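You operate a simulated robot arm through the tools that you are given. There is no shell and no other tool. Be economical: measure what you need, move in short steps, check, and stop when the job is done.

You run a simulated robot arm. Do the job below in one go: nothing can be reset, and whatever is moved stays where it is left.

## Task
Pack the clip box that the carton names; close and tape the carton.
Fine: crease the flap, yellow tape strip on the seam, smooth the bubbles out with the orange pad and put it back; leave the other box. What is to be rubbed or washed off counts as gone when no trace of it is left.

Only the result counts: the job must be done as asked and must still hold three seconds after the hand-in. Knocking over, shifting, dropping, spilling or breaking anything else fails it.

## Robot
A 6-joint arm with a two-finger parallel gripper, fixed in place. Base frame: the origin is at the foot of the arm, x ahead of it, y to its left, z up. Lengths are in mm, angles in degrees, forces in N, time in s.
With the tool pointing down near the work surface it reaches from about 140 to 840 mm from the base axis. Its first joint turns from -166.0 to 166.0 degrees. Payload 3.91 kg.
The TCP is the grasp point between the finger pads, 30 mm short of the fingertips. In the tool frame z runs along the fingers and y along their closing line. Largest opening 110 mm; finger width 20, thickness 10; the body of the gripper, 48 by 112 mm, starts 55 mm behind the TCP.
Orientation is that of the tool frame in the base frame, as [roll, pitch, yaw] about the fixed x, y, z axes, in that order (R = Rz(yaw) Ry(pitch) Rx(roll)). With the fingers straight down and closing along the base's y, the tool's x points along the base's -x, its y along +y and its z along -z.

## Interface
- The arm moves only by the tool nudge_tool. Its argument "plan" is a list that holds one entry, the list of rows, each a list of 7 numbers: the shift along the tool's x, y, z in units of 300 mm (1.0 is 300 mm), then the turn, a rotation vector about the tool's x, y, z in units of 90 degrees (1.0 is 90 degrees), then the closure in counts, from 0 (fully open) to 255 (shut). In form: [[[tx, ty, tz, rx, ry, rz, gripper], ...]]. A call has 1 to 12 rows; each row is the pose to reach, as a shift and turn from the pose commanded when the call began, along the tool's axes at that moment. A call with a number of a shift or a turn outside -1 to 1 is refused whole. A row lasts 0.2 s, in which the tool goes at most 50 mm and 8.6 degrees; a call with a longer step from one row to the next is refused whole, and so is a gripper value outside its range. Where a pose cannot be reached the arm comes as near as it can. A force on the tool above 90 N (or 10 N above the force at the start of the call, whichever is more), or a blocked arm, ends the call early, and 0.2 s more pass. Each finger travels about 108 mm/s and halts on what it meets, pressing with about 43 N; the grip force reading is that of the motor and also rises with nothing between the fingers. The clock runs only during rows and for 0.2 s after the last one: add rows that repeat a pose to give the fingers time. It gives the time, the measured TCP pose, the force on the tool (base axes), the opening and the grip force at its end, in the units of the frame above (readings bear some noise), with the torque about the TCP (base axes, N m) and any sound that the robot's microphone picked up.
- Cameras (640 x 400 px; columns grow to the right, rows downward): "scene" is fixed at [219.7, -499, 1661.7]; the picture's right is [0.49, -0.87, 0.00], its down [-0.77, -0.43, -0.47] and it looks along [0.41, 0.23, -0.88] (base axes); focal length 214 px, centre (320, 200). "wrist" rides on the gripper at [77, 7, -114] in the tool frame; the picture's right is [-0.09, 1.00, 0.00], its down [-0.80, -0.07, -0.59] and it looks along [-0.59, -0.05, 0.80] (tool axes); focal length 270 px, centre (320, 200).
- grab_frame(camera): a new picture of that camera. The clock stands still meanwhile.
- move_column(by): slides the trunk up (or, below 0, down) by that many mm; the arm rides with it, the base frame stays. It gives what a move gives, with no picture.
- point_at(camera, pixels): for up to 12 pixels [column, row] of the newest picture of that camera ("zoom" is the newest enlarged one), the place [x, y, z] in the base frame of the surface seen there, good to about 2 mm. The clock stands still meanwhile.
- zoom(camera, box): a new picture of the part [left, top, right, bottom] of that camera's present view, enlarged. The clock stands still meanwhile.
- hand_in(): hands the job in; it is judged then, once.

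Work in short steps. Measure before you move; look again where a grasp or a placing could have gone wrong, and mend it. You have 80 turns and 34 pictures in all, those below and enlarged ones among them. Open the gripper and draw the arm clear of the work before you hand the job in, unless the task says otherwise; then end with one line.

The tools are called after "Emit:" as name(argument=value, ...) on one line, values as JSON. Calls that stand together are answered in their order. nudge_tool: Moves the arm, as the interface text tells. Its arguments: {"type":"object","properties":{"plan":{"type":"array","items":{"type":"array","items":{"type":"array","items":{"type":"number"}}}}},"required":["plan"]} The other tools are called the same way: move_column (by) slides the trunk up or down; grab_frame (camera) takes a picture; point_at (camera, pixels) gives the place of the surface under pixels of a picture; zoom (camera, box) takes an enlarged picture of a part of a camera's view; hand_in () hands the job in.

At the start:

```text
clock: 0.0
position: [349.6, -81.1, 1304.2]
tcp_rot: [180.0, 0.0, 180.0]
force: [-1.0, 0.0, 0.0]
moment: [0.01, 0.02, -0.01]
opening: 110.0
gripper_force: 0.0
trunk travel left (down, up): [-475.0, 65.0]
```

scene: 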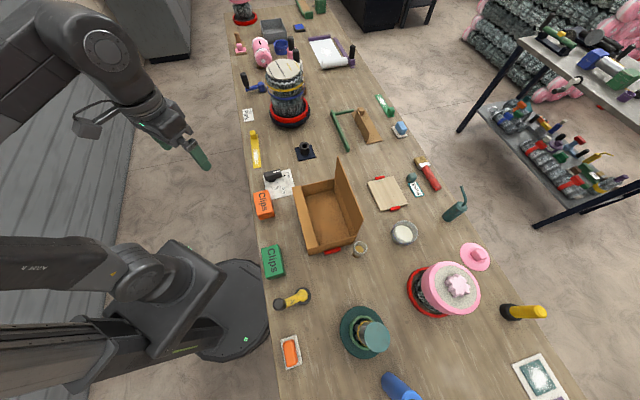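
wrist: 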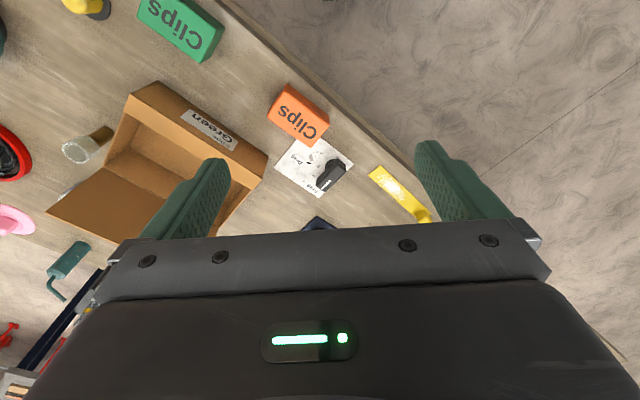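

The wrist view shows a label reading "Green" on the carton (around 208,128). I'll zoom in on the carton area and on the pad/tape area to see details.

Emit:
zoom(camera="scene", box=[230, 120, 430, 260])

Emit:
zoom(camera="wrist", box=[0, 0, 460, 250])

Emit:
point_at(camera="scene", pixels=[[272, 262], [263, 205], [291, 352], [255, 150], [255, 135], [305, 250], [296, 192], [340, 185], [358, 240], [347, 163], [362, 215], [320, 215]])

```text
2.86 times, centred on (330, 190) of scene
```

zoom: 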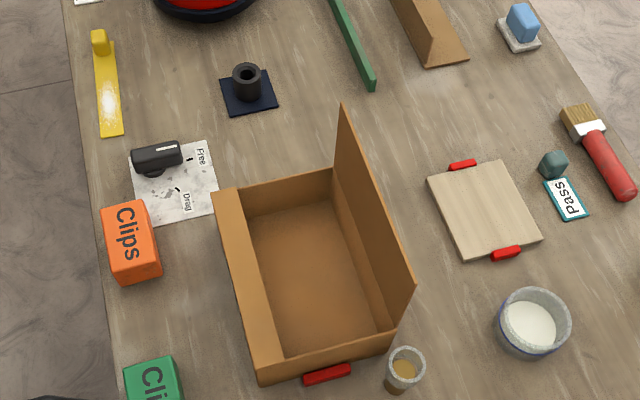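

```text
1.39 times, centred on (230, 125) of wrist
```

zoom: 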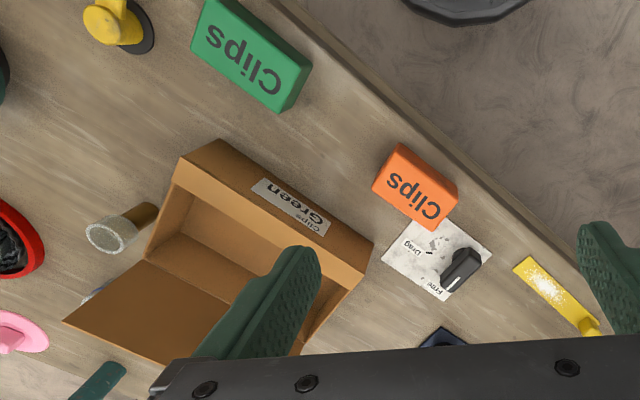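

```text
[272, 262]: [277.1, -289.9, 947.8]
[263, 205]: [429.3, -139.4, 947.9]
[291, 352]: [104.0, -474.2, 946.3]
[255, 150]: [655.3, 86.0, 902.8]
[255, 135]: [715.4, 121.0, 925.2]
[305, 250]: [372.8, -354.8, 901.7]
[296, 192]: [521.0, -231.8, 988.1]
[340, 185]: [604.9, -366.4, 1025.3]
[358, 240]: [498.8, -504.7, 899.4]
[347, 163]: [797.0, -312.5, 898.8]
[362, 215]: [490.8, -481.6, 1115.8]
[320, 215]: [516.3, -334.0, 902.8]
```

The carton (label "Clips Green") wants the green box; the lid panel stands open on its right side. Next I look closely at the tape strip, the pad and the green box.

Emit:
zoom(camera="scene", box=[235, 120, 325, 180])

Emit:
point_at(camera="zoom", pixels=[[138, 60], [136, 85], [138, 120], [125, 120], [155, 120], [150, 200], [155, 260], [175, 320], [120, 325], [128, 200], [175, 200], [145, 330]])

Emit:
zoom(camera="scene", box=[245, 235, 335, 375])

```text
6.67 times, centred on (280, 150) of scene
```

zoom: 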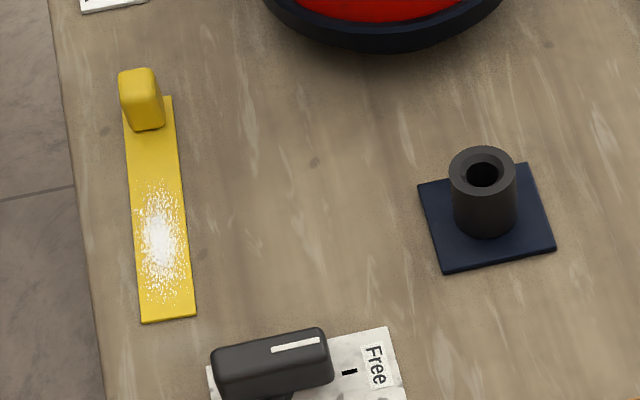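

```text
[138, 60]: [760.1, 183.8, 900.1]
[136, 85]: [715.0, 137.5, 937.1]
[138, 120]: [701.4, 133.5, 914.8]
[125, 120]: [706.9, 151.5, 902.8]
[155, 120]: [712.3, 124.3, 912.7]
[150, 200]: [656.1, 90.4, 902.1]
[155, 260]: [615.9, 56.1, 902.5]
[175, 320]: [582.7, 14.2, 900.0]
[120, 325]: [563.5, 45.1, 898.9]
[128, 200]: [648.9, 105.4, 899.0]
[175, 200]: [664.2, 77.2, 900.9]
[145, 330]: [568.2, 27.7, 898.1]
```

```text
2.86 times, centred on (290, 305) of scene
```

zoom: 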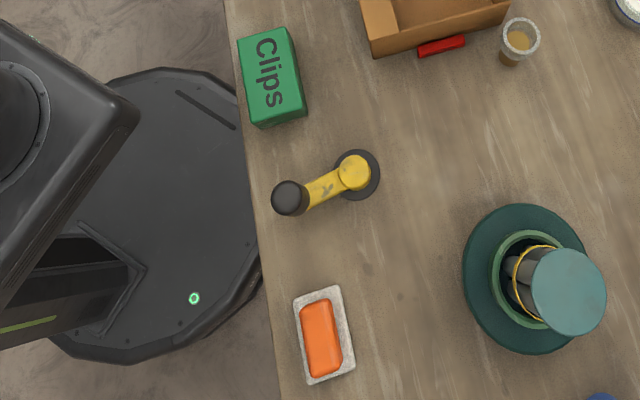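

Now I measure the carton's rim, floor and lid in a fresh zoom.

Emit:
zoom(camera="scene", box=[285, 150, 375, 260])

Emit:
zoom(camera="wrist", box=[30, 70, 350, 240])

```text
3.64 times, centred on (330, 205) of scene
```

zoom: 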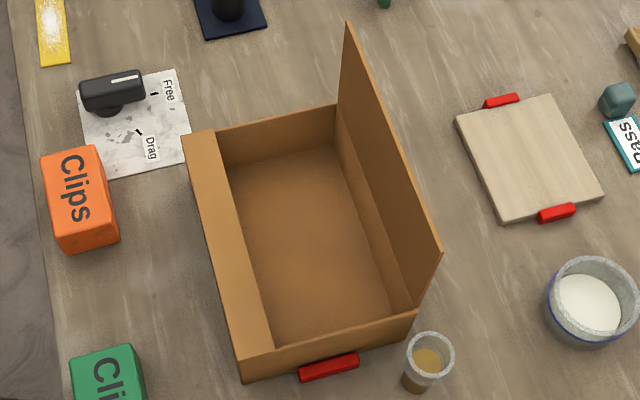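

```text
2.00 times, centred on (190, 155) of wrist
```

zoom: 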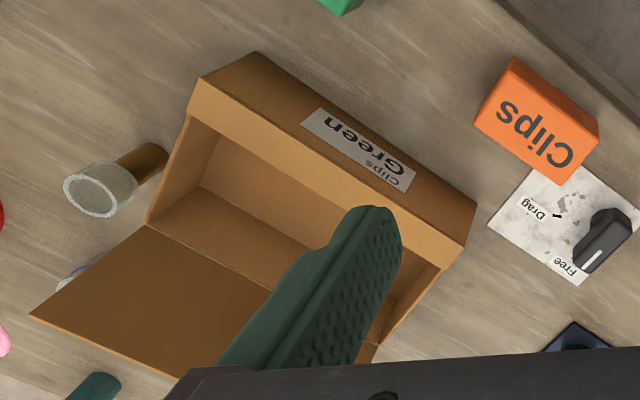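

Emit:
point_at(camera="scene", pixels=[[338, 187]])

Emit:
zoom(camera="scene", box=[285, 150, 375, 260])

Emit:
point_at(camera="zoom", pixels=[[184, 138], [212, 131], [241, 354], [270, 345], [349, 26], [439, 250], [434, 280], [334, 106], [412, 309], [290, 220], [333, 357], [227, 250]])

Emit:
point_at(camera="zoom", pixels=[[390, 200], [345, 50], [340, 95], [372, 160], [405, 298], [328, 370], [245, 375], [300, 345], [235, 180], [265, 320], [80, 355], [130, 350]])

Emit:
point_at(camera="scene", pixels=[[263, 248], [280, 246], [285, 274], [268, 279], [265, 247], [279, 249], [282, 272], [268, 274], [274, 262], [292, 350], [287, 342], [300, 362]])

```text
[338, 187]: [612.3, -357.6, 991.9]
```

```text
3.64 times, centred on (330, 205) of scene
```

zoom: 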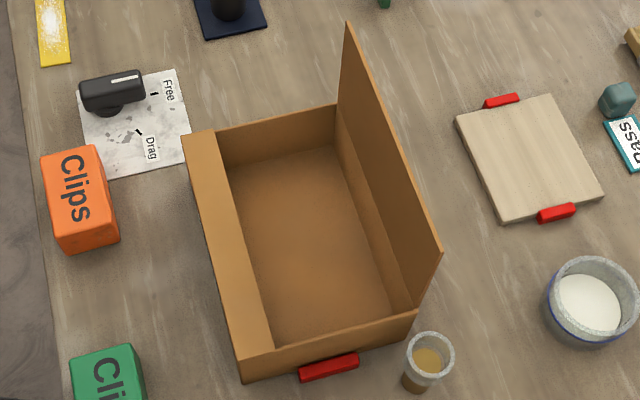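

```text
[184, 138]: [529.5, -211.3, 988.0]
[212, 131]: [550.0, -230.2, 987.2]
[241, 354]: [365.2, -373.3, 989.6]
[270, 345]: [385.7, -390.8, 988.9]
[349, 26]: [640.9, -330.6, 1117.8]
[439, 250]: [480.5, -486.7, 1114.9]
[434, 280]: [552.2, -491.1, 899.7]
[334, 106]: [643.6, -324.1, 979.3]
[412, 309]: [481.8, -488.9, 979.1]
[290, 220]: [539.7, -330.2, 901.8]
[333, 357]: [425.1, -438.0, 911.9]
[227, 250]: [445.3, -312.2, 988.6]
```

```text
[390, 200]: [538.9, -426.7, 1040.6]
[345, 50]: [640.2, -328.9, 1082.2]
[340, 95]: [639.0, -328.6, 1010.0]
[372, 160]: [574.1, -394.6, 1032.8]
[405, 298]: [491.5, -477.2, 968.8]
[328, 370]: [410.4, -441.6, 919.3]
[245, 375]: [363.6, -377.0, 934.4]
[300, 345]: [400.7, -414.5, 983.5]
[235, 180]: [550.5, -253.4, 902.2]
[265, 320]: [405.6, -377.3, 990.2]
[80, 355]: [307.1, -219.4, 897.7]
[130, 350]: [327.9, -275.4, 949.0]
```

```text
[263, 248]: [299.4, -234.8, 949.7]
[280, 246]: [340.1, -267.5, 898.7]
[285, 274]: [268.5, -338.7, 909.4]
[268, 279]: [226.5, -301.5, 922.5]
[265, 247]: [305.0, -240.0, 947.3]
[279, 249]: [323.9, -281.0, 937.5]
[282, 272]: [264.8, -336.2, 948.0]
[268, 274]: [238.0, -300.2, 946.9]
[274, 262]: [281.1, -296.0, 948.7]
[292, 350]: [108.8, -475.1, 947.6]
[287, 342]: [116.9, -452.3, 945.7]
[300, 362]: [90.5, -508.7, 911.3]
```

Geometry so far: the carton's long axis u≈(0.713, 0.701), its width axis v≈(0.701, -0.713), rim z≈988, and a 28 mm fixed ledge on the near side. The lid is about 136 mm wide and stands vertical on the far side. The green box centre is about (284, -288), top 948. I move above it with the yaw turned to the carton's axes.

Emit:
nudge_tool(plan=[[[0.0365, -0.115, 0.0856, 0, 0, -0.0824, 0], [0.0729, -0.23, 0.1711, 0, 0, -0.1648, 0], [0.1094, -0.345, 0.2567, 0, 0, -0.2472, 0], [0.1458, -0.46, 0.3422, 0, 0, -0.3296, 0], [0.1823, -0.575, 0.4278, 0, 0, -0.412, 0], [0.2187, -0.69, 0.5133, 0, 0, -0.4944, 0]]])

Emit:
grab_frame(camera="wrist")

```text
clock: 1.4
position: [282.1, -288.4, 1148.2]
tcp_rot: [179.9, 0.0, -135.4]
force: [-0.1, -0.7, 0.2]
moment: [0.02, -0.02, 0.01]
opening: 110.2
gripper_force: 0.0
trunk travel left (down, up): [-475.0, 65.0]
```

```text
24 pictures are left
```

wrist: 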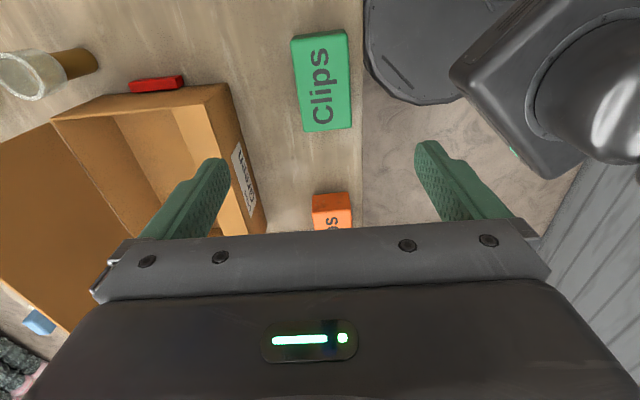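

The box shows nearly aligned at (320,80). I measure its top corners.

Emit:
point_at(camera="wrist", pixels=[[294, 40], [345, 32], [350, 124], [305, 128], [320, 80], [299, 85], [347, 80]])

```text
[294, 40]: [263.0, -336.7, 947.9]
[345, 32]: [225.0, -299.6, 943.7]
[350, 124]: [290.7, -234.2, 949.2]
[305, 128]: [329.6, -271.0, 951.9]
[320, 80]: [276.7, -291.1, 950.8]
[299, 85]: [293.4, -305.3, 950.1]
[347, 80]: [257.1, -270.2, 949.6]
```

Box: centre (277, -285), width 53, aligned to yaw. I descend to TCP z≈941, then close.

Emit:
nudge_tool(plan=[[[0.005, 0.0187, 0.14, 0, 0, 0, 0], [0.005, 0.0187, 0.28, 0, 0, 0, 0], [0.005, 0.0187, 0.42, 0, 0, 0, 0], [0.005, 0.0187, 0.56, 0, 0, 0, 0], [0.005, 0.0187, 0.69, 0, 0, 0, 0], [0.005, 0.0187, 0.69, 0, 0, 0, 120], [0.005, 0.0187, 0.69, 0, 0, 0, 160], [0.005, 0.0187, 0.69, 0, 0, 0, 200], [0.005, 0.0187, 0.69, 0, 0, 0, 200]]])

```text
clock: 3.4
position: [275.8, -285.5, 944.1]
tcp_rot: [-180.0, 0.0, -135.5]
force: [-1.0, 0.4, -0.4]
moment: [-0.03, 0.01, 0.01]
opening: 60.0
gripper_force: 43.7
trunk travel left (down, up): [-475.0, 65.0]
```

Gripped (opening 60). I lift 130 mm and carry it over the carton's opening centre, about (514, -361).

Emit:
nudge_tool(plan=[[[0, 0, -0.15, 0, 0, 0, 200], [0, 0, -0.3, 0, 0, 0, 200], [0, 0, -0.4333, 0, 0, 0, 200], [-0.0651, -0.1229, -0.4333, 0, 0, 0, 200], [-0.1302, -0.2458, -0.4333, 0, 0, 0, 200], [-0.1953, -0.3687, -0.4333, 0, 0, 0, 200], [-0.2605, -0.4915, -0.4333, 0, 0, 0, 200], [-0.3256, -0.6144, -0.4333, 0, 0, 0, 200], [-0.3907, -0.7373, -0.4333, 0, 0, 0, 200], [-0.3907, -0.7373, -0.4333, 0, 0, 0, 200]]])

Emit:
grab_frame(camera="wrist")

```text
clock: 5.6
position: [515.9, -363.3, 1073.0]
tcp_rot: [180.0, -0.1, -135.5]
force: [0.2, 0.6, 0.0]
moment: [0.0, -0.03, 0.0]
opening: 23.6
gripper_force: 0.0
trunk travel left (down, up): [-475.0, 65.0]
```

```text
23 pictures are left
```

wrist: 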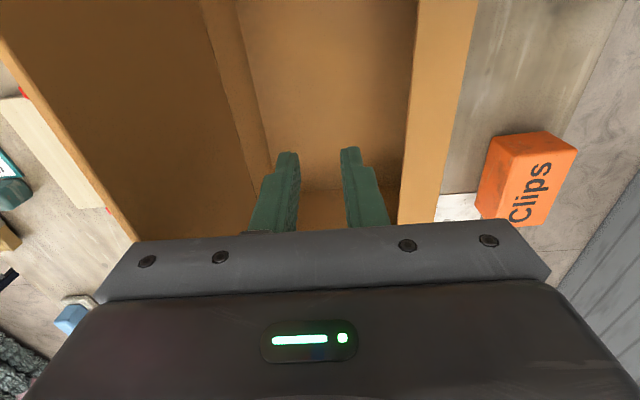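

The gripper came up empty (opening 23.6): the box slipped or was never held. I check where it is now.

Emit:
zoom(camera="scene", box=[230, 180, 390, 290])

Emit:
point_at(camera="scene", pixels=[[263, 248], [265, 247], [279, 249], [282, 272], [268, 274], [274, 262]])

```text
3.64 times, centred on (310, 235) of scene
```

zoom: 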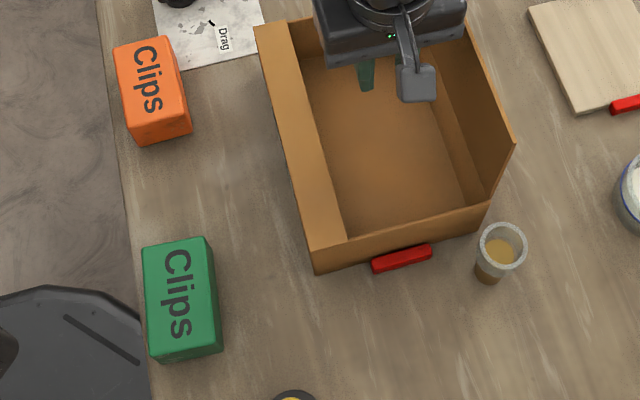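

```text
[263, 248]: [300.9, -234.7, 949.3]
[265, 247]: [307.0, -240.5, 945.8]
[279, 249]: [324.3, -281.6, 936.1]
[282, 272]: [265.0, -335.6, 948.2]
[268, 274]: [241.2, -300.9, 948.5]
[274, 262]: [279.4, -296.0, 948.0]
```

The box is still at its place; the grip at z 944 was too high on it. I go back, open, descend lower (TCP 931) and close fully, then make a small test lift.

Emit:
nudge_tool(plan=[[[0.0643, 0.1239, 0, 0, 0, 0, 100], [0.1286, 0.2478, 0, 0, 0, 0, 0], [0.1929, 0.3717, 0, 0, 0, 0, 0], [0.2572, 0.4955, 0, 0, 0, 0, 0], [0.3214, 0.6194, 0, 0, 0, 0, 0], [0.3857, 0.7433, 0, 0, 0, 0, 0], [0.3857, 0.7433, 0.15, 0, 0, 0, 0], [0.3857, 0.7433, 0.3, 0, 0, 0, 0], [0.3857, 0.7433, 0.42, 0, 0, 0, 0], [0.3857, 0.7433, 0.4733, 0, 0, 0, 0], [0.3857, 0.7433, 0.4733, 0, 0, 0, 0]]])

Emit:
nudge_tool(plan=[[[0, 0, 0, 0, 0, 0, 255], [0, 0, 0, 0, 0, 0, 255], [0, 0, 0, 0, 0, 0, 255], [0, 0, 0, 0, 0, 0, 255], [0, 0, 0, 0, 0, 0, 255], [0, 0, 0, 0, 0, 0, 255]]])

Emit:
nudge_tool(plan=[[[0, 0, -0.03, 0, 0, 0, 255], [0, 0, -0.06, 0, 0, 0, 255], [0, 0, -0.1, 0, 0, 0, 255], [0, 0, -0.1, 0, 0, 0, 255]]])

```text
clock: 8.0
position: [275.7, -283.3, 932.9]
tcp_rot: [-179.9, 0.0, -135.5]
force: [1.0, -0.2, 0.5]
moment: [-0.01, -0.04, -0.01]
opening: 110.0
gripper_force: 0.1
trunk travel left (down, up): [-475.0, 65.0]
```

```text
clock: 9.4
position: [277.0, -283.8, 933.6]
tcp_rot: [180.0, 0.0, -135.5]
force: [-0.2, 0.2, 0.2]
moment: [0.0, -0.02, -0.01]
opening: 60.6
gripper_force: 42.9
trunk travel left (down, up): [-475.0, 65.0]
```

```text
clock: 10.4
position: [278.5, -282.4, 961.5]
tcp_rot: [180.0, 0.0, -135.5]
force: [0.5, -0.5, -2.6]
moment: [0.02, 0.02, 0.0]
opening: 60.6
gripper_force: 43.1
trunk travel left (down, up): [-475.0, 65.0]
```

Held this time (opening 60.6 and 2.6 N of load). I lift further and carry it over the carton.

Emit:
nudge_tool(plan=[[[0, 0, -0.06, 0, 0, 0, 255], [0, 0, -0.14, 0, 0, 0, 255], [0, 0, -0.24, 0, 0, 0, 255], [0, 0, -0.3333, 0, 0, 0, 255], [-0.03, -0.06, -0.3333, 0, 0, 0, 255], [-0.09, -0.174, -0.3333, 0, 0, 0, 255], [-0.16, -0.309, -0.3333, 0, 0, 0, 255], [-0.23, -0.444, -0.3333, 0, 0, 0, 255], [-0.3, -0.579, -0.3333, 0, 0, 0, 255], [-0.353, -0.682, -0.3333, 0, 0, 0, 255], [-0.383, -0.7397, -0.3333, 0, 0, 0, 255], [-0.383, -0.7397, -0.3333, 0, 0, 0, 255]]])

```text
clock: 13.0
position: [514.7, -361.3, 1060.5]
tcp_rot: [-180.0, 0.0, -135.4]
force: [-0.3, -0.6, -1.9]
moment: [0.04, 0.03, -0.03]
opening: 60.6
gripper_force: 43.0
trunk travel left (down, up): [-475.0, 65.0]
```

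Still holding, over the opening. I lower it to just above the carton floor (TCP ≈939).

Emit:
nudge_tool(plan=[[[0, 0, 0.1, 0, 0, 0, 255], [0, 0, 0.2, 0, 0, 0, 255], [0, 0, 0.3, 0, 0, 0, 255], [0, 0, 0.36, 0, 0, 0, 255], [0, 0, 0.4, 0, 0, 0, 255], [0, 0, 0.4, 0, 0, 0, 255]]])

```text
clock: 14.4
position: [512.6, -362.4, 938.7]
tcp_rot: [180.0, -0.1, -135.5]
force: [-0.5, 0.4, -3.5]
moment: [-0.01, 0.02, 0.0]
opening: 60.4
gripper_force: 42.9
trunk travel left (down, up): [-475.0, 65.0]
```

Height is reached with no contact yet. I open partway, to about 84 mm, and draw straight up.

Emit:
nudge_tool(plan=[[[0, 0, 0.01, 0, 0, 0, 255], [0, 0, 0.01, 0, 0, 0, 60], [0, 0, 0.01, 0, 0, 0, 60], [0, 0, 0.01, 0, 0, 0, 60], [0, 0, -0.1, 0, 0, 0, 60], [0, 0, -0.25, 0, 0, 0, 60], [0, 0, -0.4, 0, 0, 0, 60], [0, 0, -0.55, 0, 0, 0, 60], [0, 0, -0.7, 0, 0, 0, 60]]])

Emit:
grab_frame(camera="wrist")

```text
clock: 16.4
position: [516.0, -359.2, 1151.4]
tcp_rot: [-180.0, 0.0, -135.5]
force: [-0.1, 0.4, 0.1]
moment: [0.0, 0.01, 0.04]
opening: 84.2
gripper_force: 0.0
trunk travel left (down, up): [-475.0, 65.0]
```

```text
21 pictures are left
```

wrist: 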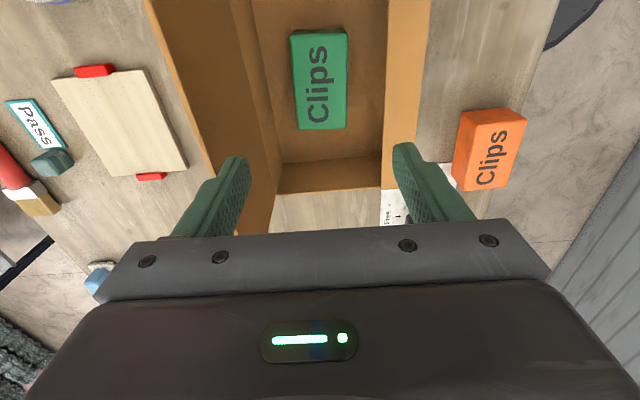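

The green box lies in the carton. Next the lid: I close the fingers, rise, go over it to its far side (v≈215), then drop so the tips are about 25 mm below its top edge.

Emit:
nudge_tool(plan=[[[0, 0, -0.13, 0, 0, 0, 255], [0, -0.13, -0.17, 0, 0, 0, 255], [0, -0.26, -0.17, 0, 0, 0, 255], [0, -0.397, -0.17, 0, 0, 0, 255], [0, -0.397, -0.05, 0, 0, 0, 255], [0, -0.397, 0.1, 0, 0, 0, 255], [0, -0.397, 0.1, 0, 0, 0, 255]]])

```text
clock: 18.0
position: [597.0, -450.5, 1118.2]
tcp_rot: [180.0, 0.1, -135.6]
force: [0.1, -0.1, -0.3]
moment: [0.0, 0.03, 0.01]
opening: 0.0
gripper_force: 38.1
trunk travel left (down, up): [-475.0, 65.0]
```

The tips are behind the lid (v≈217, tip z≈1088). I push it over along an arc about the hinge (v≈164, z≈986).

Emit:
nudge_tool(plan=[[[0, 0.07, 0, 0, 0, 0, 255], [0, 0.135, 0, 0, 0, 0, 255], [0, 0.1943, 0.004, 0, 0, 0, 255], [0, 0.252, 0.0177, 0, 0, 0, 255], [0, 0.3063, 0.0413, 0, 0, 0, 255], [0, 0.356, 0.0737, 0, 0, 0, 255], [0, 0.399, 0.1143, 0, 0, 0, 255], [0, 0.4343, 0.162, 0, 0, 0, 255], [0, 0.461, 0.215, 0, 0, 0, 255], [0, 0.478, 0.2717, 0, 0, 0, 255], [0, 0.478, 0.2717, 0, 0, 0, 255]]])

Emit:
grab_frame(camera="scene")

```text
clock: 20.4
position: [499.5, -342.4, 1037.5]
tcp_rot: [179.9, 0.0, -135.5]
force: [0.3, -0.5, -0.1]
moment: [-0.05, 0.0, -0.02]
opening: 0.0
gripper_force: 37.3
trunk travel left (down, up): [-475.0, 65.0]
```

```text
20 pictures are left
```

scene: 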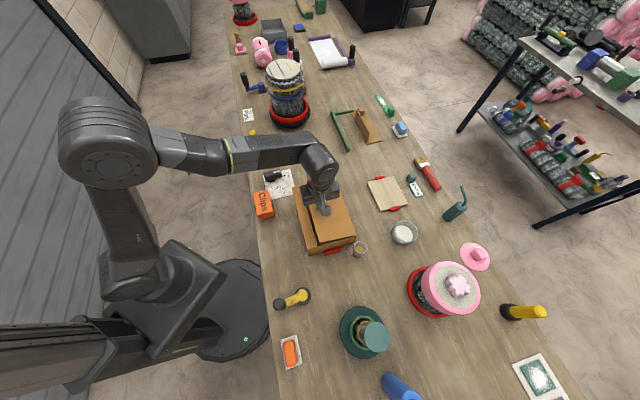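

The lid is nearly down. I lower the tips further to press it flat.

Emit:
nudge_tool(plan=[[[0, 0.004, 0.03, 0, 0, 0, 255], [0, 0.004, 0.055, 0, 0, 0, 255], [0, 0.004, 0.068, 0, 0, 0, 255], [0, 0.004, 0.075, 0, 0, 0, 255], [0, 0.004, 0.075, 0, 0, 0, 255]]])

Emit:
zoom(camera="scene", box=[285, 160, 375, 260])

```text
clock: 21.6
position: [500.0, -341.9, 1018.7]
tcp_rot: [-179.8, 0.0, -135.4]
force: [3.7, -1.6, 17.5]
moment: [-0.06, -0.12, -0.08]
opening: 0.0
gripper_force: 37.7
trunk travel left (down, up): [-475.0, 65.0]
```

```text
4.00 times, centred on (330, 210) of scene
```

zoom: 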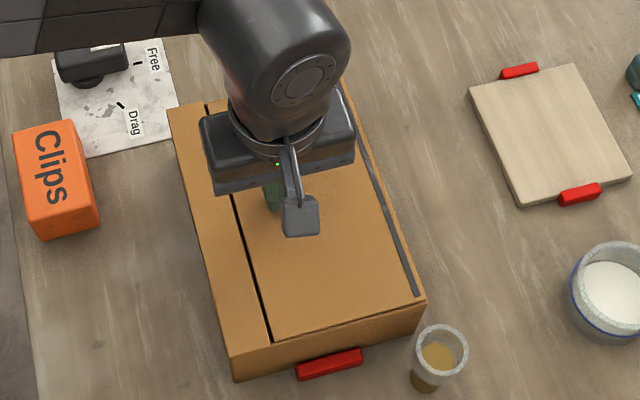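

The lid is flat under 17 N. A grey crease line shows near the hinge, zoom (357,135)-(416,293), and the dark seam runs (232,195)-(270,340). I measure both.

Emit:
point_at(camera="zoom", pixels=[[357, 137], [385, 210], [416, 293], [233, 196], [250, 265], [270, 340], [207, 105], [240, 270], [290, 300], [423, 300], [237, 352], [330, 364]])

```text
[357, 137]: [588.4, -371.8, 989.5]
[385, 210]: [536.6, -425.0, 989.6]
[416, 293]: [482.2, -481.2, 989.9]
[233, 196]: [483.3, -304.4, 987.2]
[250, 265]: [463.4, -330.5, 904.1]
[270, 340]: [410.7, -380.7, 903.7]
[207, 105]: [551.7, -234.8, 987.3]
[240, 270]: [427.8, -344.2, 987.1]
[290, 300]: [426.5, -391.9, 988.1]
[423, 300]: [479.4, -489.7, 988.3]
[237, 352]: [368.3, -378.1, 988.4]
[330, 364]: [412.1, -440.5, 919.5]
```

Crease line: v≈157, running nearly the full length. Keeping pressure, I slide the tips to the crease and along it to one end.

Emit:
nudge_tool(plan=[[[0, -0.09, 0, 0, 0, 0, 255], [0, -0.19, 0, 0, 0, 0, 255], [0, -0.283, 0, 0, 0, 0, 255], [0.09, -0.283, 0, 0, 0, 0, 255], [0.18, -0.283, 0, 0, 0, 0, 255], [0.27, -0.283, 0, 0, 0, 0, 255], [0.367, -0.283, 0, 0, 0, 0, 255], [0.367, -0.283, 0, 0, 0, 0, 255]]])

Emit:
zoom(camera="scene", box=[285, 160, 375, 260])

```text
clock: 23.4
position: [477.0, -480.0, 1018.6]
tcp_rot: [-179.7, -0.2, -135.4]
force: [12.7, 13.8, 35.9]
moment: [0.47, -0.5, 0.02]
opening: 0.1
gripper_force: 37.3
trunk travel left (down, up): [-475.0, 65.0]
```

```text
4.00 times, centred on (330, 210) of scene
```

zoom: 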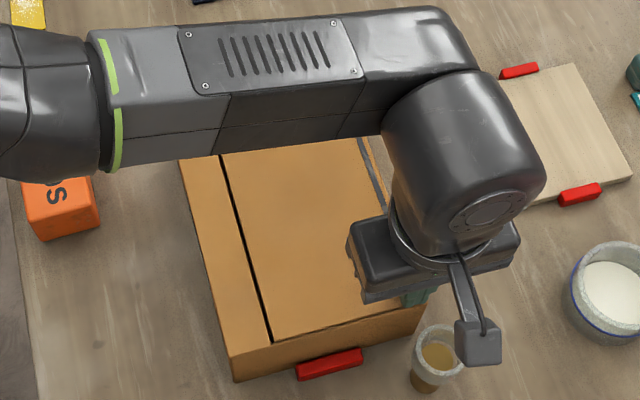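

Pressing at 36 N at the end of the crease; the lid stays flat. I slide along the whole crease to the other end.

Emit:
nudge_tool(plan=[[[-0.08, 0, 0, 0, 0, 0, 255], [-0.16, 0, 0, 0, 0, 0, 255], [-0.24, 0, 0, 0, 0, 0, 255], [-0.32, 0, 0, 0, 0, 0, 255], [-0.4, 0, 0, 0, 0, 0, 255], [-0.48, 0, 0, 0, 0, 0, 255], [-0.56, 0, 0, 0, 0, 0, 255], [-0.64, 0, 0, 0, 0, 0, 255], [-0.715, 0, 0, 0, 0, 0, 255], [-0.715, 0, 0, 0, 0, 0, 255]]])

Emit:
zoom(camera="scene", box=[285, 160, 375, 260])

```text
clock: 25.6
position: [632.1, -329.6, 1019.3]
tcp_rot: [-179.9, 0.0, -135.4]
force: [-7.4, -8.6, 23.1]
moment: [-0.27, 0.26, -0.01]
opening: 0.0
gripper_force: 37.8
trunk travel left (down, up): [-475.0, 65.0]
```

```text
4.00 times, centred on (330, 210) of scene
```

zoom: 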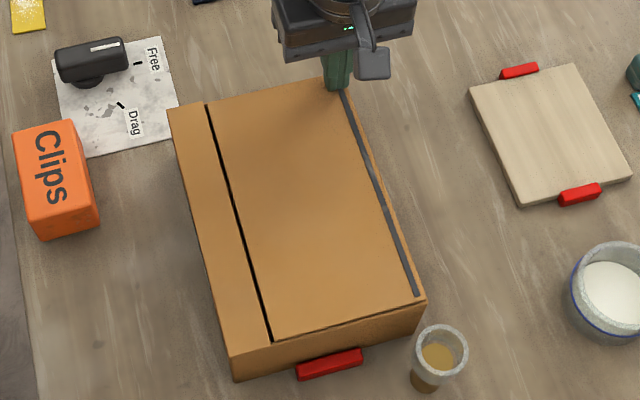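

The crease line looks partly thinned. I zoom in more closely on it.

Emit:
zoom(camera="scene", box=[363, 177, 395, 237])

Emit:
point_at(camera="scene", pixels=[[372, 183]])

```text
6.67 times, centred on (379, 207) of scene
```

zoom: 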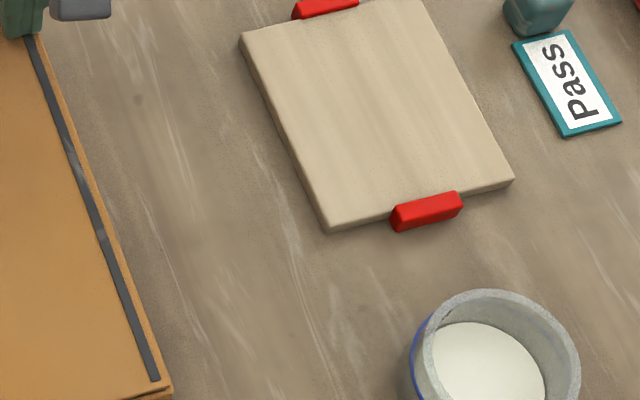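

```text
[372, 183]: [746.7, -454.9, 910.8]
```

The grey line is still there, perhaps with lighter spots. I lift and look from the wrist camera close up, to see whether the lid stays shut and what the line is.

Emit:
nudge_tool(plan=[[[0, 0, -0.1, 0, 0, 0, 255], [0.1, 0, -0.25, 0, 0, 0, 255], [0.25, 0.05, -0.3, 0, 0, 0, 255], [0.25, 0.05, -0.3, 0, 0, 0, 255]]])

Emit:
grab_frame(camera="wrist")

```text
refused: row 2 steps farther than a row can; nothing moved
```

```text
15 pictures are left
```

wrist: 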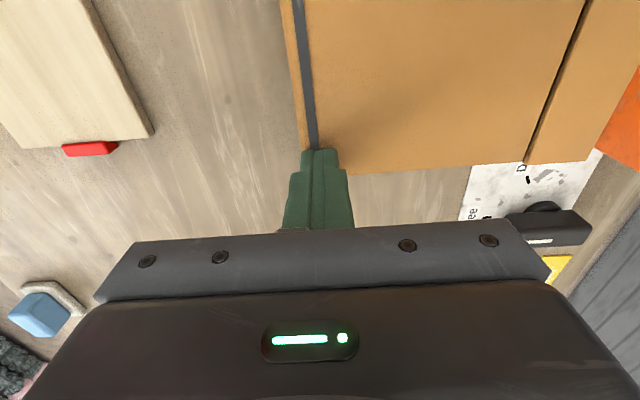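

The line is an even, solid score line, with the tips right on it. I lift with shorter steps and look again.

Emit:
nudge_tool(plan=[[[0, 0, -0.1, 0, 0, 0, 255], [0, 0, -0.22, 0, 0, 0, 255], [0.13, 0, -0.3, 0, 0, 0, 255], [0.28, 0, -0.33, 0, 0, 0, 255], [0.28, 0, -0.33, 0, 0, 0, 255]]])

Emit:
grab_frame(camera="wrist")

```text
clock: 26.8
position: [569.4, -389.4, 1117.9]
tcp_rot: [179.9, 0.1, -135.4]
force: [0.4, -0.4, -0.8]
moment: [-0.02, -0.02, -0.01]
opening: 0.2
gripper_force: 37.9
trunk travel left (down, up): [-475.0, 65.0]
```

```text
14 pictures are left
```

wrist: 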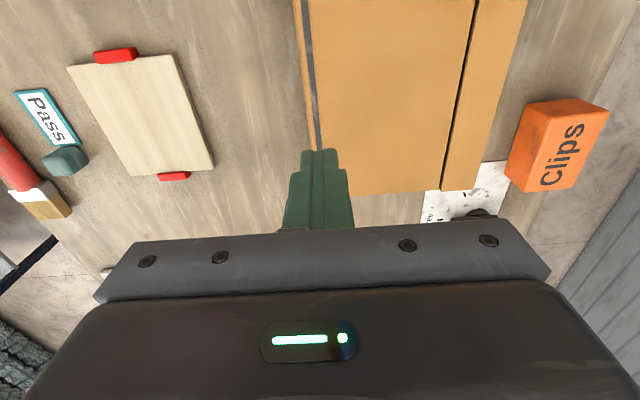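

The lid seems to stay shut. I check heights across the lid and the ledge.

Emit:
point_at(camera="wrist", pixels=[[460, 60], [490, 60], [440, 170], [460, 175], [380, 100], [322, 100], [309, 60], [313, 100], [316, 140], [464, 100]])

```text
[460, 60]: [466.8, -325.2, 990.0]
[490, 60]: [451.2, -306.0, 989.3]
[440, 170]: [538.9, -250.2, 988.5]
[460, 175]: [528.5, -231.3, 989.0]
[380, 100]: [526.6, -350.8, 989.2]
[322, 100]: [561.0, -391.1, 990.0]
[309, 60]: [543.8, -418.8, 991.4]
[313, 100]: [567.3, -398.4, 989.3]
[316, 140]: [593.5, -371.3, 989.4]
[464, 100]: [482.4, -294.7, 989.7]
```

The lid is flat at 989. One close zoom on the line should settle whether any of it counts as unrubbed.

Emit:
zoom(camera="wrist", box=[270, 0, 360, 160])

```text
2.50 times, centred on (315, 80) of wrist
```

zoom: 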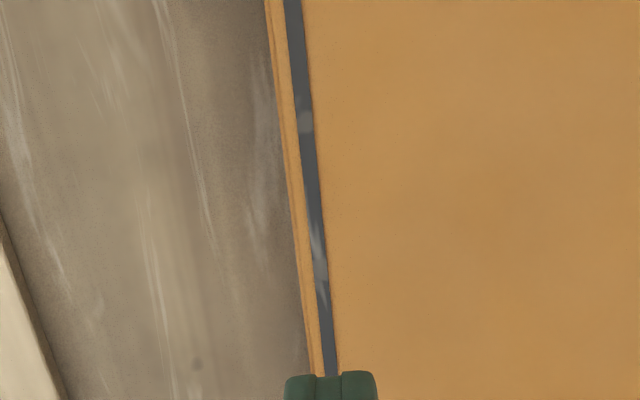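

The line shows two lightened patches where it was actually rubbed, so the line is the trace to rub away. My pass ran about 4 mm short of it (finger v≈155, line v≈159). I repeat at v≈159, slower, with about 20 N.

Emit:
nudge_tool(plan=[[[0, -0.014, 0.16, 0, 0, 0, 255], [0, -0.014, 0.31, 0, 0, 0, 255], [0, -0.014, 0.342, 0, 0, 0, 255], [0.045, -0.014, 0.342, 0, 0, 0, 255], [0.09, -0.014, 0.342, 0, 0, 0, 255], [0.135, -0.014, 0.342, 0, 0, 0, 255], [0.18, -0.014, 0.342, 0, 0, 0, 255], [0.225, -0.014, 0.342, 0, 0, 0, 255], [0.27, -0.014, 0.342, 0, 0, 0, 255], [0.315, -0.014, 0.342, 0, 0, 0, 255], [0.36, -0.014, 0.342, 0, 0, 0, 255], [0.42, -0.014, 0.342, 0, 0, 0, 255]]])

Emit:
zoom(camera="scene", box=[325, 165, 385, 245])

```text
clock: 29.4
position: [485.1, -478.3, 1018.5]
tcp_rot: [-179.4, -0.2, -135.4]
force: [19.9, 23.4, 49.1]
moment: [1.07, -0.77, -0.08]
opening: 0.2
gripper_force: 38.2
trunk travel left (down, up): [-475.0, 65.0]
```

```text
5.00 times, centred on (355, 205) of scene
```

zoom: 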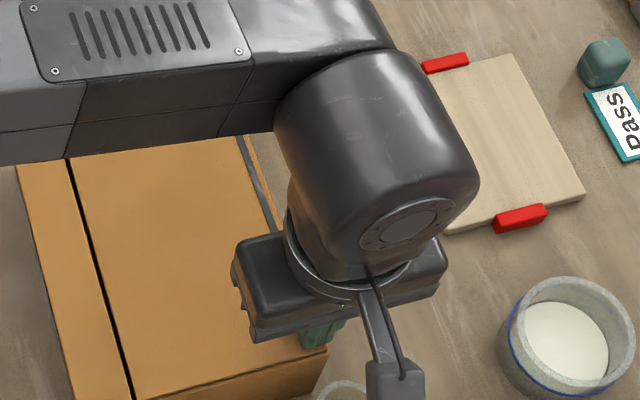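

The visible part still shows grey. I go back along the line at v≈159 to the far end, which clears the view for inspecting this pass.

Emit:
nudge_tool(plan=[[[-0.064, 0, 0, 0, 0, 0, 255], [-0.128, 0, 0, 0, 0, 0, 255], [-0.192, 0, 0, 0, 0, 0, 255], [-0.256, 0, 0, 0, 0, 0, 255], [-0.32, 0, 0, 0, 0, 0, 255], [-0.384, 0, 0, 0, 0, 0, 255], [-0.448, 0, 0, 0, 0, 0, 255], [-0.512, 0, 0, 0, 0, 0, 255], [-0.576, 0, 0, 0, 0, 0, 255], [-0.64, 0, 0, 0, 0, 0, 255], [-0.705, 0, 0, 0, 0, 0, 255], [-0.705, 0, 0, 0, 0, 0, 255]]])

Emit:
zoom(camera="scene", box=[325, 170, 405, 240])

```text
clock: 32.0
position: [632.2, -331.9, 1018.9]
tcp_rot: [-179.4, 0.1, -135.4]
force: [-16.7, -18.6, 44.9]
moment: [-0.57, 0.72, 0.07]
opening: 0.0
gripper_force: 38.2
trunk travel left (down, up): [-475.0, 65.0]
```

```text
5.71 times, centred on (365, 205) of scene
```

zoom: 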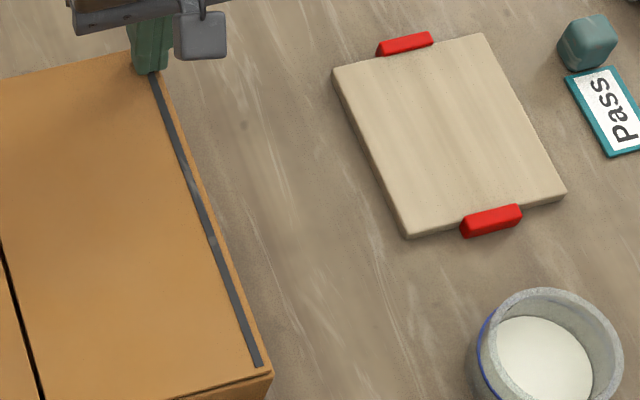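

The two light spots haven't changed after two more passes. I check whether they sit where the wrist camera saw them (real) or not (reflections).

Emit:
point_at(camera="zoom", pixels=[[189, 178], [212, 240], [260, 362], [152, 78]])

```text
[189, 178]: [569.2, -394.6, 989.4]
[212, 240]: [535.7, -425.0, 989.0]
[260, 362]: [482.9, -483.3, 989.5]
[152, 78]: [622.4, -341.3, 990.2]
```

They're real surface shading, and they didn't change with harder passes. The lid lies flat, the score has been pressed over its full length three times, and the carton hasn't moved. Next is the tape strip: I lift and travel towards its handle (about (712, 133)).

Emit:
nudge_tool(plan=[[[0, 0, -0.13, 0, 0, 0, 255], [0, 0, -0.27, 0, 0, 0, 255], [0, 0, -0.4, 0, 0, 0, 255], [-0.114, 0.092, -0.4, 0, 0, 0, 200], [-0.228, 0.184, -0.4, 0, 0, 0, 150], [-0.342, 0.276, -0.4, 0, 0, 0, 130], [-0.455, 0.368, -0.4, 0, 0, 0, 130], [-0.569, 0.46, -0.4, 0, 0, 0, 130]]])

Emit:
nudge_tool(plan=[[[-0.114, 0.092, 0, 0, 0, 0, 130], [-0.228, 0.184, 0, 0, 0, 0, 130], [-0.342, 0.276, 0, 0, 0, 0, 130], [-0.455, 0.368, 0, 0, 0, 0, 130], [-0.569, 0.46, 0, 0, 0, 0, 130], [-0.569, 0.46, 0, 0, 0, 0, 130]]])

Emit:
grab_frame(camera="wrist")

```text
clock: 33.8
position: [661.0, -113.7, 1133.0]
tcp_rot: [180.0, 0.0, -135.4]
force: [-1.3, -0.2, -0.2]
moment: [-0.02, 0.02, 0.01]
opening: 54.0
gripper_force: 0.1
trunk travel left (down, up): [-475.0, 65.0]
```

```text
clock: 35.2
position: [685.5, 104.2, 1133.1]
tcp_rot: [-179.9, 0.0, -135.4]
force: [0.8, 0.0, 0.3]
moment: [0.01, -0.01, 0.05]
opening: 54.2
gripper_force: 0.0
trunk travel left (down, up): [-475.0, 65.0]
```

```text
10 pictures are left
```

wrist: 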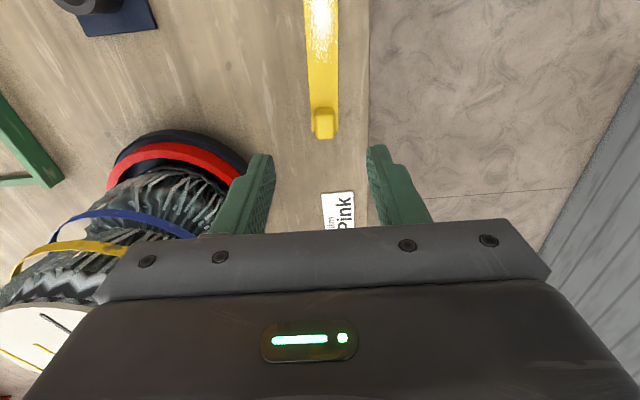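

The strip's handle is at (323,122), with the strip running up the picture. I measure both.

Emit:
point_at(camera="wrist", pixels=[[315, 112], [332, 112], [323, 125], [323, 112], [315, 134], [332, 134], [307, 50], [337, 50], [305, 5], [336, 5], [322, 75], [322, 30]])

```text
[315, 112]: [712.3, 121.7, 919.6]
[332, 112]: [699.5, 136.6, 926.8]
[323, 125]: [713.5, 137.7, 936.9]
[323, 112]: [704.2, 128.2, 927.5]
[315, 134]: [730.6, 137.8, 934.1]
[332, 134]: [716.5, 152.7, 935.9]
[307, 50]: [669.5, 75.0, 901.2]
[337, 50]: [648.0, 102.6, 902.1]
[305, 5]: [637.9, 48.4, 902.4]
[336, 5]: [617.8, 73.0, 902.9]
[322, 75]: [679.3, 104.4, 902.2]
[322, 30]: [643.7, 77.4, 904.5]
```

Handle centre is about (714, 137), top z 937, axis ≈42°. I turn the yaw by about -3°, descend with the tips just above the strip surface, and close.

Emit:
nudge_tool(plan=[[[-0.1443, 0.0113, 0, 0, 0, 0.031, 130], [-0.1443, 0.0113, 0.15, 0, 0, 0.031, 130], [-0.1443, 0.0113, 0.3, 0, 0, 0.031, 130], [-0.1443, 0.0113, 0.45, 0, 0, 0.031, 130], [-0.1443, 0.0113, 0.59, 0, 0, 0.031, 130], [-0.1443, 0.0113, 0.64, 0, 0, 0.031, 130], [-0.1443, 0.0113, 0.6637, 0, 0, 0.031, 130], [-0.1443, 0.0113, 0.6637, 0, 0, 0.031, 130]]])

Emit:
nudge_tool(plan=[[[0, 0, 0, 0, 0, 0, 255], [0, 0, 0, 0, 0, 0, 255], [0, 0, 0, 0, 0, 0, 255], [0, 0, 0, 0, 0, 0, 255], [0, 0, 0, 0, 0, 0, 255]]])

```text
clock: 37.0
position: [715.6, 138.3, 934.5]
tcp_rot: [180.0, 0.0, -138.3]
force: [0.2, 0.8, 0.4]
moment: [-0.01, 0.01, -0.01]
opening: 53.7
gripper_force: 0.0
trunk travel left (down, up): [-475.0, 65.0]
```

```text
clock: 38.2
position: [716.1, 138.4, 934.0]
tcp_rot: [-180.0, -0.1, -138.3]
force: [0.0, 0.4, 0.1]
moment: [0.04, -0.03, -0.01]
opening: 24.7
gripper_force: 42.3
trunk travel left (down, up): [-475.0, 65.0]
```

Gripped at 24.7 mm. I lift gently.

Emit:
nudge_tool(plan=[[[0, 0, -0.03, 0, 0, 0, 255], [0, 0, -0.08, 0, 0, 0, 255], [0, 0, -0.15, 0, 0, 0, 255], [0, 0, -0.24, 0, 0, 0, 255], [0, 0, -0.34, 0, 0, 0, 255], [0, 0, -0.44, 0, 0, 0, 255], [0, 0, -0.5, 0, 0, 0, 255], [0, 0, -0.5, 0, 0, 0, 255]]])

```text
clock: 40.0
position: [712.1, 137.3, 1083.7]
tcp_rot: [180.0, 0.0, -138.3]
force: [0.0, 0.1, 0.3]
moment: [-0.02, -0.03, 0.02]
opening: 25.0
gripper_force: 43.4
trunk travel left (down, up): [-475.0, 65.0]
```

Held (25 mm). I carry it back over the carton in two legs, staying at z≈1084.

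Emit:
nudge_tool(plan=[[[0.06, -0.025, 0, 0, 0, 0, 255], [0.17, -0.072, 0, 0, 0, 0, 255], [0.3, -0.127, 0, 0, 0, 0, 255], [0.43, -0.182, 0, 0, 0, 0, 255], [0.56, -0.237, 0, 0, 0, 0, 255], [0.666, -0.2817, 0, 0, 0, 0, 255]]])

Emit:
nudge_tool(plan=[[[0.11, -0.047, 0, 0, 0, 0, 255], [0.24, -0.102, 0, 0, 0, 0, 255], [0.37, -0.157, 0, 0, 0, -0.01, 255], [0.5, -0.212, 0, 0, 0, -0.02, 255], [0.61, -0.258, 0, 0, 0, -0.034, 255], [0.666, -0.2817, 0, 0, 0, -0.034, 255], [0.666, -0.2817, 0, 0, 0, -0.034, 255]]])

Emit:
grab_frame(camera="wrist")

```text
clock: 41.4
position: [622.3, -62.0, 1086.0]
tcp_rot: [-179.9, 0.0, -138.3]
force: [0.9, 0.3, 0.6]
moment: [0.0, 0.0, -0.01]
opening: 24.9
gripper_force: 42.5
trunk travel left (down, up): [-475.0, 65.0]
```

```text
clock: 43.0
position: [529.5, -255.0, 1085.6]
tcp_rot: [180.0, 0.0, -135.2]
force: [-0.2, 0.3, 0.8]
moment: [0.02, -0.01, -0.01]
opening: 24.9
gripper_force: 43.3
trunk travel left (down, up): [-475.0, 65.0]
```

```text
9 pictures are left
```

wrist: 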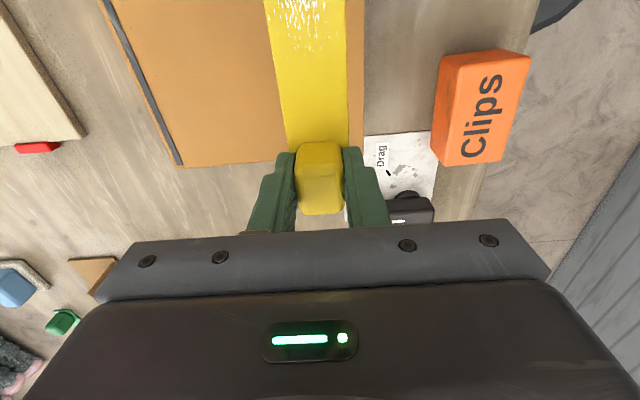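

I measure the strip's edges as held and the carton's edges in the same picture.

Emit:
point_at(camera="wrist", pixels=[[289, 138], [346, 138], [270, 10], [341, 10], [320, 155], [190, 160], [275, 158], [357, 100], [358, 40], [137, 62], [180, 162], [361, 138]])

```text
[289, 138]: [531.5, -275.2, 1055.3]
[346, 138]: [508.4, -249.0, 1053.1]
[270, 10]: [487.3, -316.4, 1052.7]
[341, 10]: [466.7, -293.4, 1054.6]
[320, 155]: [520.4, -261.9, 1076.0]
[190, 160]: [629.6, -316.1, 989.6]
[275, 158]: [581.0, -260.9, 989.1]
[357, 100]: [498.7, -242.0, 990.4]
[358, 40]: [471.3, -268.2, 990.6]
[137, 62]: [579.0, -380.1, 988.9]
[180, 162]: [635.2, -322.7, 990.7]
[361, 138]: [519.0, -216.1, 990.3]
```

The strip is aligned (44.9°) and centred at v≈29.5 over the seam (≈29), spanning u≈22–210. I lower it 60 mm onto the carton top.

Emit:
nudge_tool(plan=[[[0, 0.002, 0.06, 0, 0, 0, 255], [0, 0.002, 0.12, 0, 0, 0, 255], [0, 0.002, 0.165, 0, 0, 0, 255], [0, 0.002, 0.19, 0, 0, 0, 255], [0, 0.002, 0.203, 0, 0, 0, 255], [0, 0.002, 0.206, 0, 0, 0, 255], [0, 0.002, 0.206, 0, 0, 0, 255]]])

```text
clock: 44.6
position: [528.4, -253.5, 1024.4]
tcp_rot: [-179.9, 0.0, -135.2]
force: [2.1, -1.2, 7.7]
moment: [-0.2, 0.21, 0.11]
opening: 24.6
gripper_force: 43.1
trunk travel left (down, up): [-475.0, 65.0]
```

Contact at 7.7 N. I release and rise straight up.

Emit:
nudge_tool(plan=[[[0, 0, 0, 0, 0, 0, 130], [0, 0, 0, 0, 0, 0, 130], [0, 0, -0.001, 0, 0, 0, 130], [0, 0, -0.1, 0, 0, 0, 130], [0, 0, -0.22, 0, 0, 0, 130], [0, 0, -0.36, 0, 0, 0, 130], [0, 0, -0.5, 0, 0, 0, 130], [0.14, 0, -0.5, 0, 0, 0, 130], [0.29, 0, -0.5, 0, 0, 0, 130]]])

Emit:
grab_frame(camera="wrist")

```text
clock: 46.6
position: [467.1, -316.1, 1172.7]
tcp_rot: [179.9, 0.1, -135.1]
force: [-0.1, -0.7, 0.6]
moment: [-0.01, 0.0, -0.01]
opening: 53.9
gripper_force: 0.1
trunk travel left (down, up): [-475.0, 65.0]
```

```text
8 pictures are left
```

wrist: 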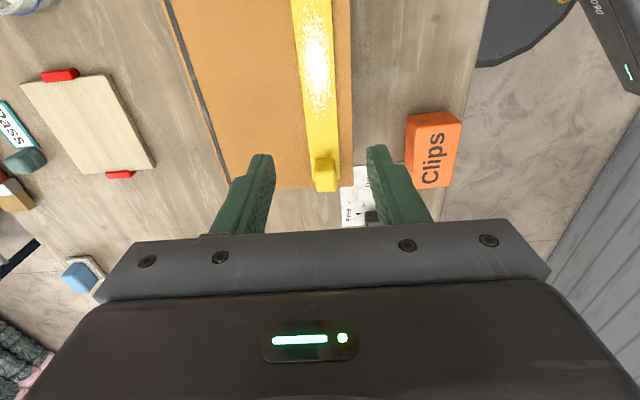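

The tape lies over the seam, its handle near the far end. I measure the strip's line for the rubbing path.

Emit:
point_at(camera="wrist", pixels=[[311, 145], [338, 145], [301, 80], [335, 80], [292, 10], [330, 10], [325, 165], [345, 145], [220, 165], [314, 40], [352, 100], [296, 100]])

```text
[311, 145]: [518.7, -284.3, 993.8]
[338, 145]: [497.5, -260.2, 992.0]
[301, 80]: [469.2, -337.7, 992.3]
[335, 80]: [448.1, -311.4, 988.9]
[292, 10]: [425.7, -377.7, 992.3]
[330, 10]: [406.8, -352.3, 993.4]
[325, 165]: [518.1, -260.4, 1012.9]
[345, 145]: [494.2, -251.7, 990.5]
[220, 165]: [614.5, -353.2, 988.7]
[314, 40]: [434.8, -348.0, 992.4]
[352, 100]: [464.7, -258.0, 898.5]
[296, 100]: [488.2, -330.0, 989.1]
```

The tape is well placed (v≈28–31, top 992). Next the pad at about (105, -478): I travel there at height and look.

Emit:
nudge_tool(plan=[[[0.11, 0.043, 0, 0, 0, 0, 0], [0.23, 0.089, 0, 0, 0, 0, 0], [0.36, 0.14, 0, 0, 0, 0, 0], [0.48, 0.186, 0, 0, 0, 0, 0], [0.597, 0.2317, 0, 0, 0, 0, 0]]])

Emit:
nudge_tool(plan=[[[0.11, 0.043, 0, 0, 0, 0, 0], [0.23, 0.089, 0, 0, 0, 0, 0], [0.36, 0.14, 0, 0, 0, 0, 0], [0.48, 0.186, 0, 0, 0, 0, 0], [0.597, 0.2317, 0, 0, 0, 0, 0], [0.597, 0.2317, 0, 0, 0, 0, 0]]])

Emit:
grab_frame(camera="wrist")

```text
clock: 47.8
position: [289.1, -395.3, 1174.9]
tcp_rot: [-179.9, 0.0, -135.3]
force: [-0.7, 0.3, 0.2]
moment: [0.0, 0.03, 0.0]
opening: 110.2
gripper_force: 0.2
trunk travel left (down, up): [-475.0, 65.0]
```

```text
clock: 49.2
position: [115.7, -469.3, 1173.8]
tcp_rot: [179.9, 0.1, -135.1]
force: [-0.1, -0.9, 0.6]
moment: [0.01, -0.02, -0.02]
opening: 109.8
gripper_force: 0.0
trunk travel left (down, up): [-475.0, 65.0]
```

```text
7 pictures are left
```

wrist: 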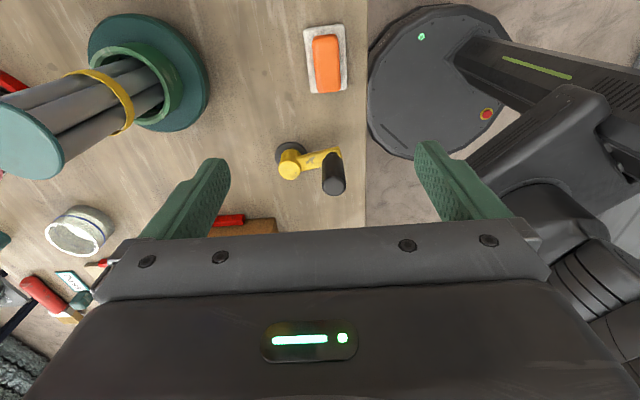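

Pad at (326,62) in its tray. I measure its corners and the neighbours' heights.

Emit:
point_at(camera="wrist", pixels=[[315, 38], [337, 36], [340, 88], [318, 91], [326, 62], [306, 30], [344, 27], [346, 85], [309, 93], [334, 175], [291, 165], [100, 30]])

```text
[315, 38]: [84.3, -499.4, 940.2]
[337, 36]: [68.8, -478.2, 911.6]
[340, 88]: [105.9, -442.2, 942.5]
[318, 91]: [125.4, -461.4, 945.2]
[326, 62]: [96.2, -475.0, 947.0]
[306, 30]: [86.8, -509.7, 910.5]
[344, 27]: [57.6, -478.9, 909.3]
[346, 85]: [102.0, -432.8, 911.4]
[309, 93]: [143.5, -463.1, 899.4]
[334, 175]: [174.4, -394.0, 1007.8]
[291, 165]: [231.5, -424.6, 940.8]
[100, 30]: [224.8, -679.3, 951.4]
```

Pad: centre (95, -471), about 27×56, top 947, in a tray with rim 911. I descend to TCP≈943 with a 70 mm opening; the black knob (z 1008) is 110 mm away along u and stays clear.

Emit:
nudge_tool(plan=[[[0.0523, 0.045, 0, 0, 0, 0, 93], [0.0523, 0.045, 0.14, 0, 0, 0, 93], [0.0523, 0.045, 0.28, 0, 0, 0, 93], [0.0523, 0.045, 0.42, 0, 0, 0, 93], [0.0523, 0.045, 0.56, 0, 0, 0, 93], [0.0523, 0.045, 0.68, 0, 0, 0, 93], [0.0523, 0.045, 0.74, 0, 0, 0, 93], [0.0523, 0.045, 0.77, 0, 0, 0, 93], [0.0523, 0.045, 0.77, 0, 0, 0, 93]]])

Emit:
nudge_tool(plan=[[[0, 0, 0, 0, 0, 0, 255], [0, 0, 0, 0, 0, 0, 255], [0, 0, 0, 0, 0, 0, 255], [0, 0, 0, 0, 0, 0, 255], [0, 0, 0, 0, 0, 0, 255]]])

```text
clock: 51.2
position: [93.5, -471.2, 941.6]
tcp_rot: [179.9, 0.0, -135.3]
force: [0.5, 1.2, 1.0]
moment: [0.01, 0.02, 0.01]
opening: 69.7
gripper_force: 0.0
trunk travel left (down, up): [-475.0, 65.0]
```

```text
clock: 52.4
position: [92.6, -470.9, 943.6]
tcp_rot: [-180.0, -0.1, -135.3]
force: [0.4, -0.3, 0.5]
moment: [0.02, -0.01, 0.03]
opening: 29.3
gripper_force: 42.8
trunk travel left (down, up): [-475.0, 65.0]
```

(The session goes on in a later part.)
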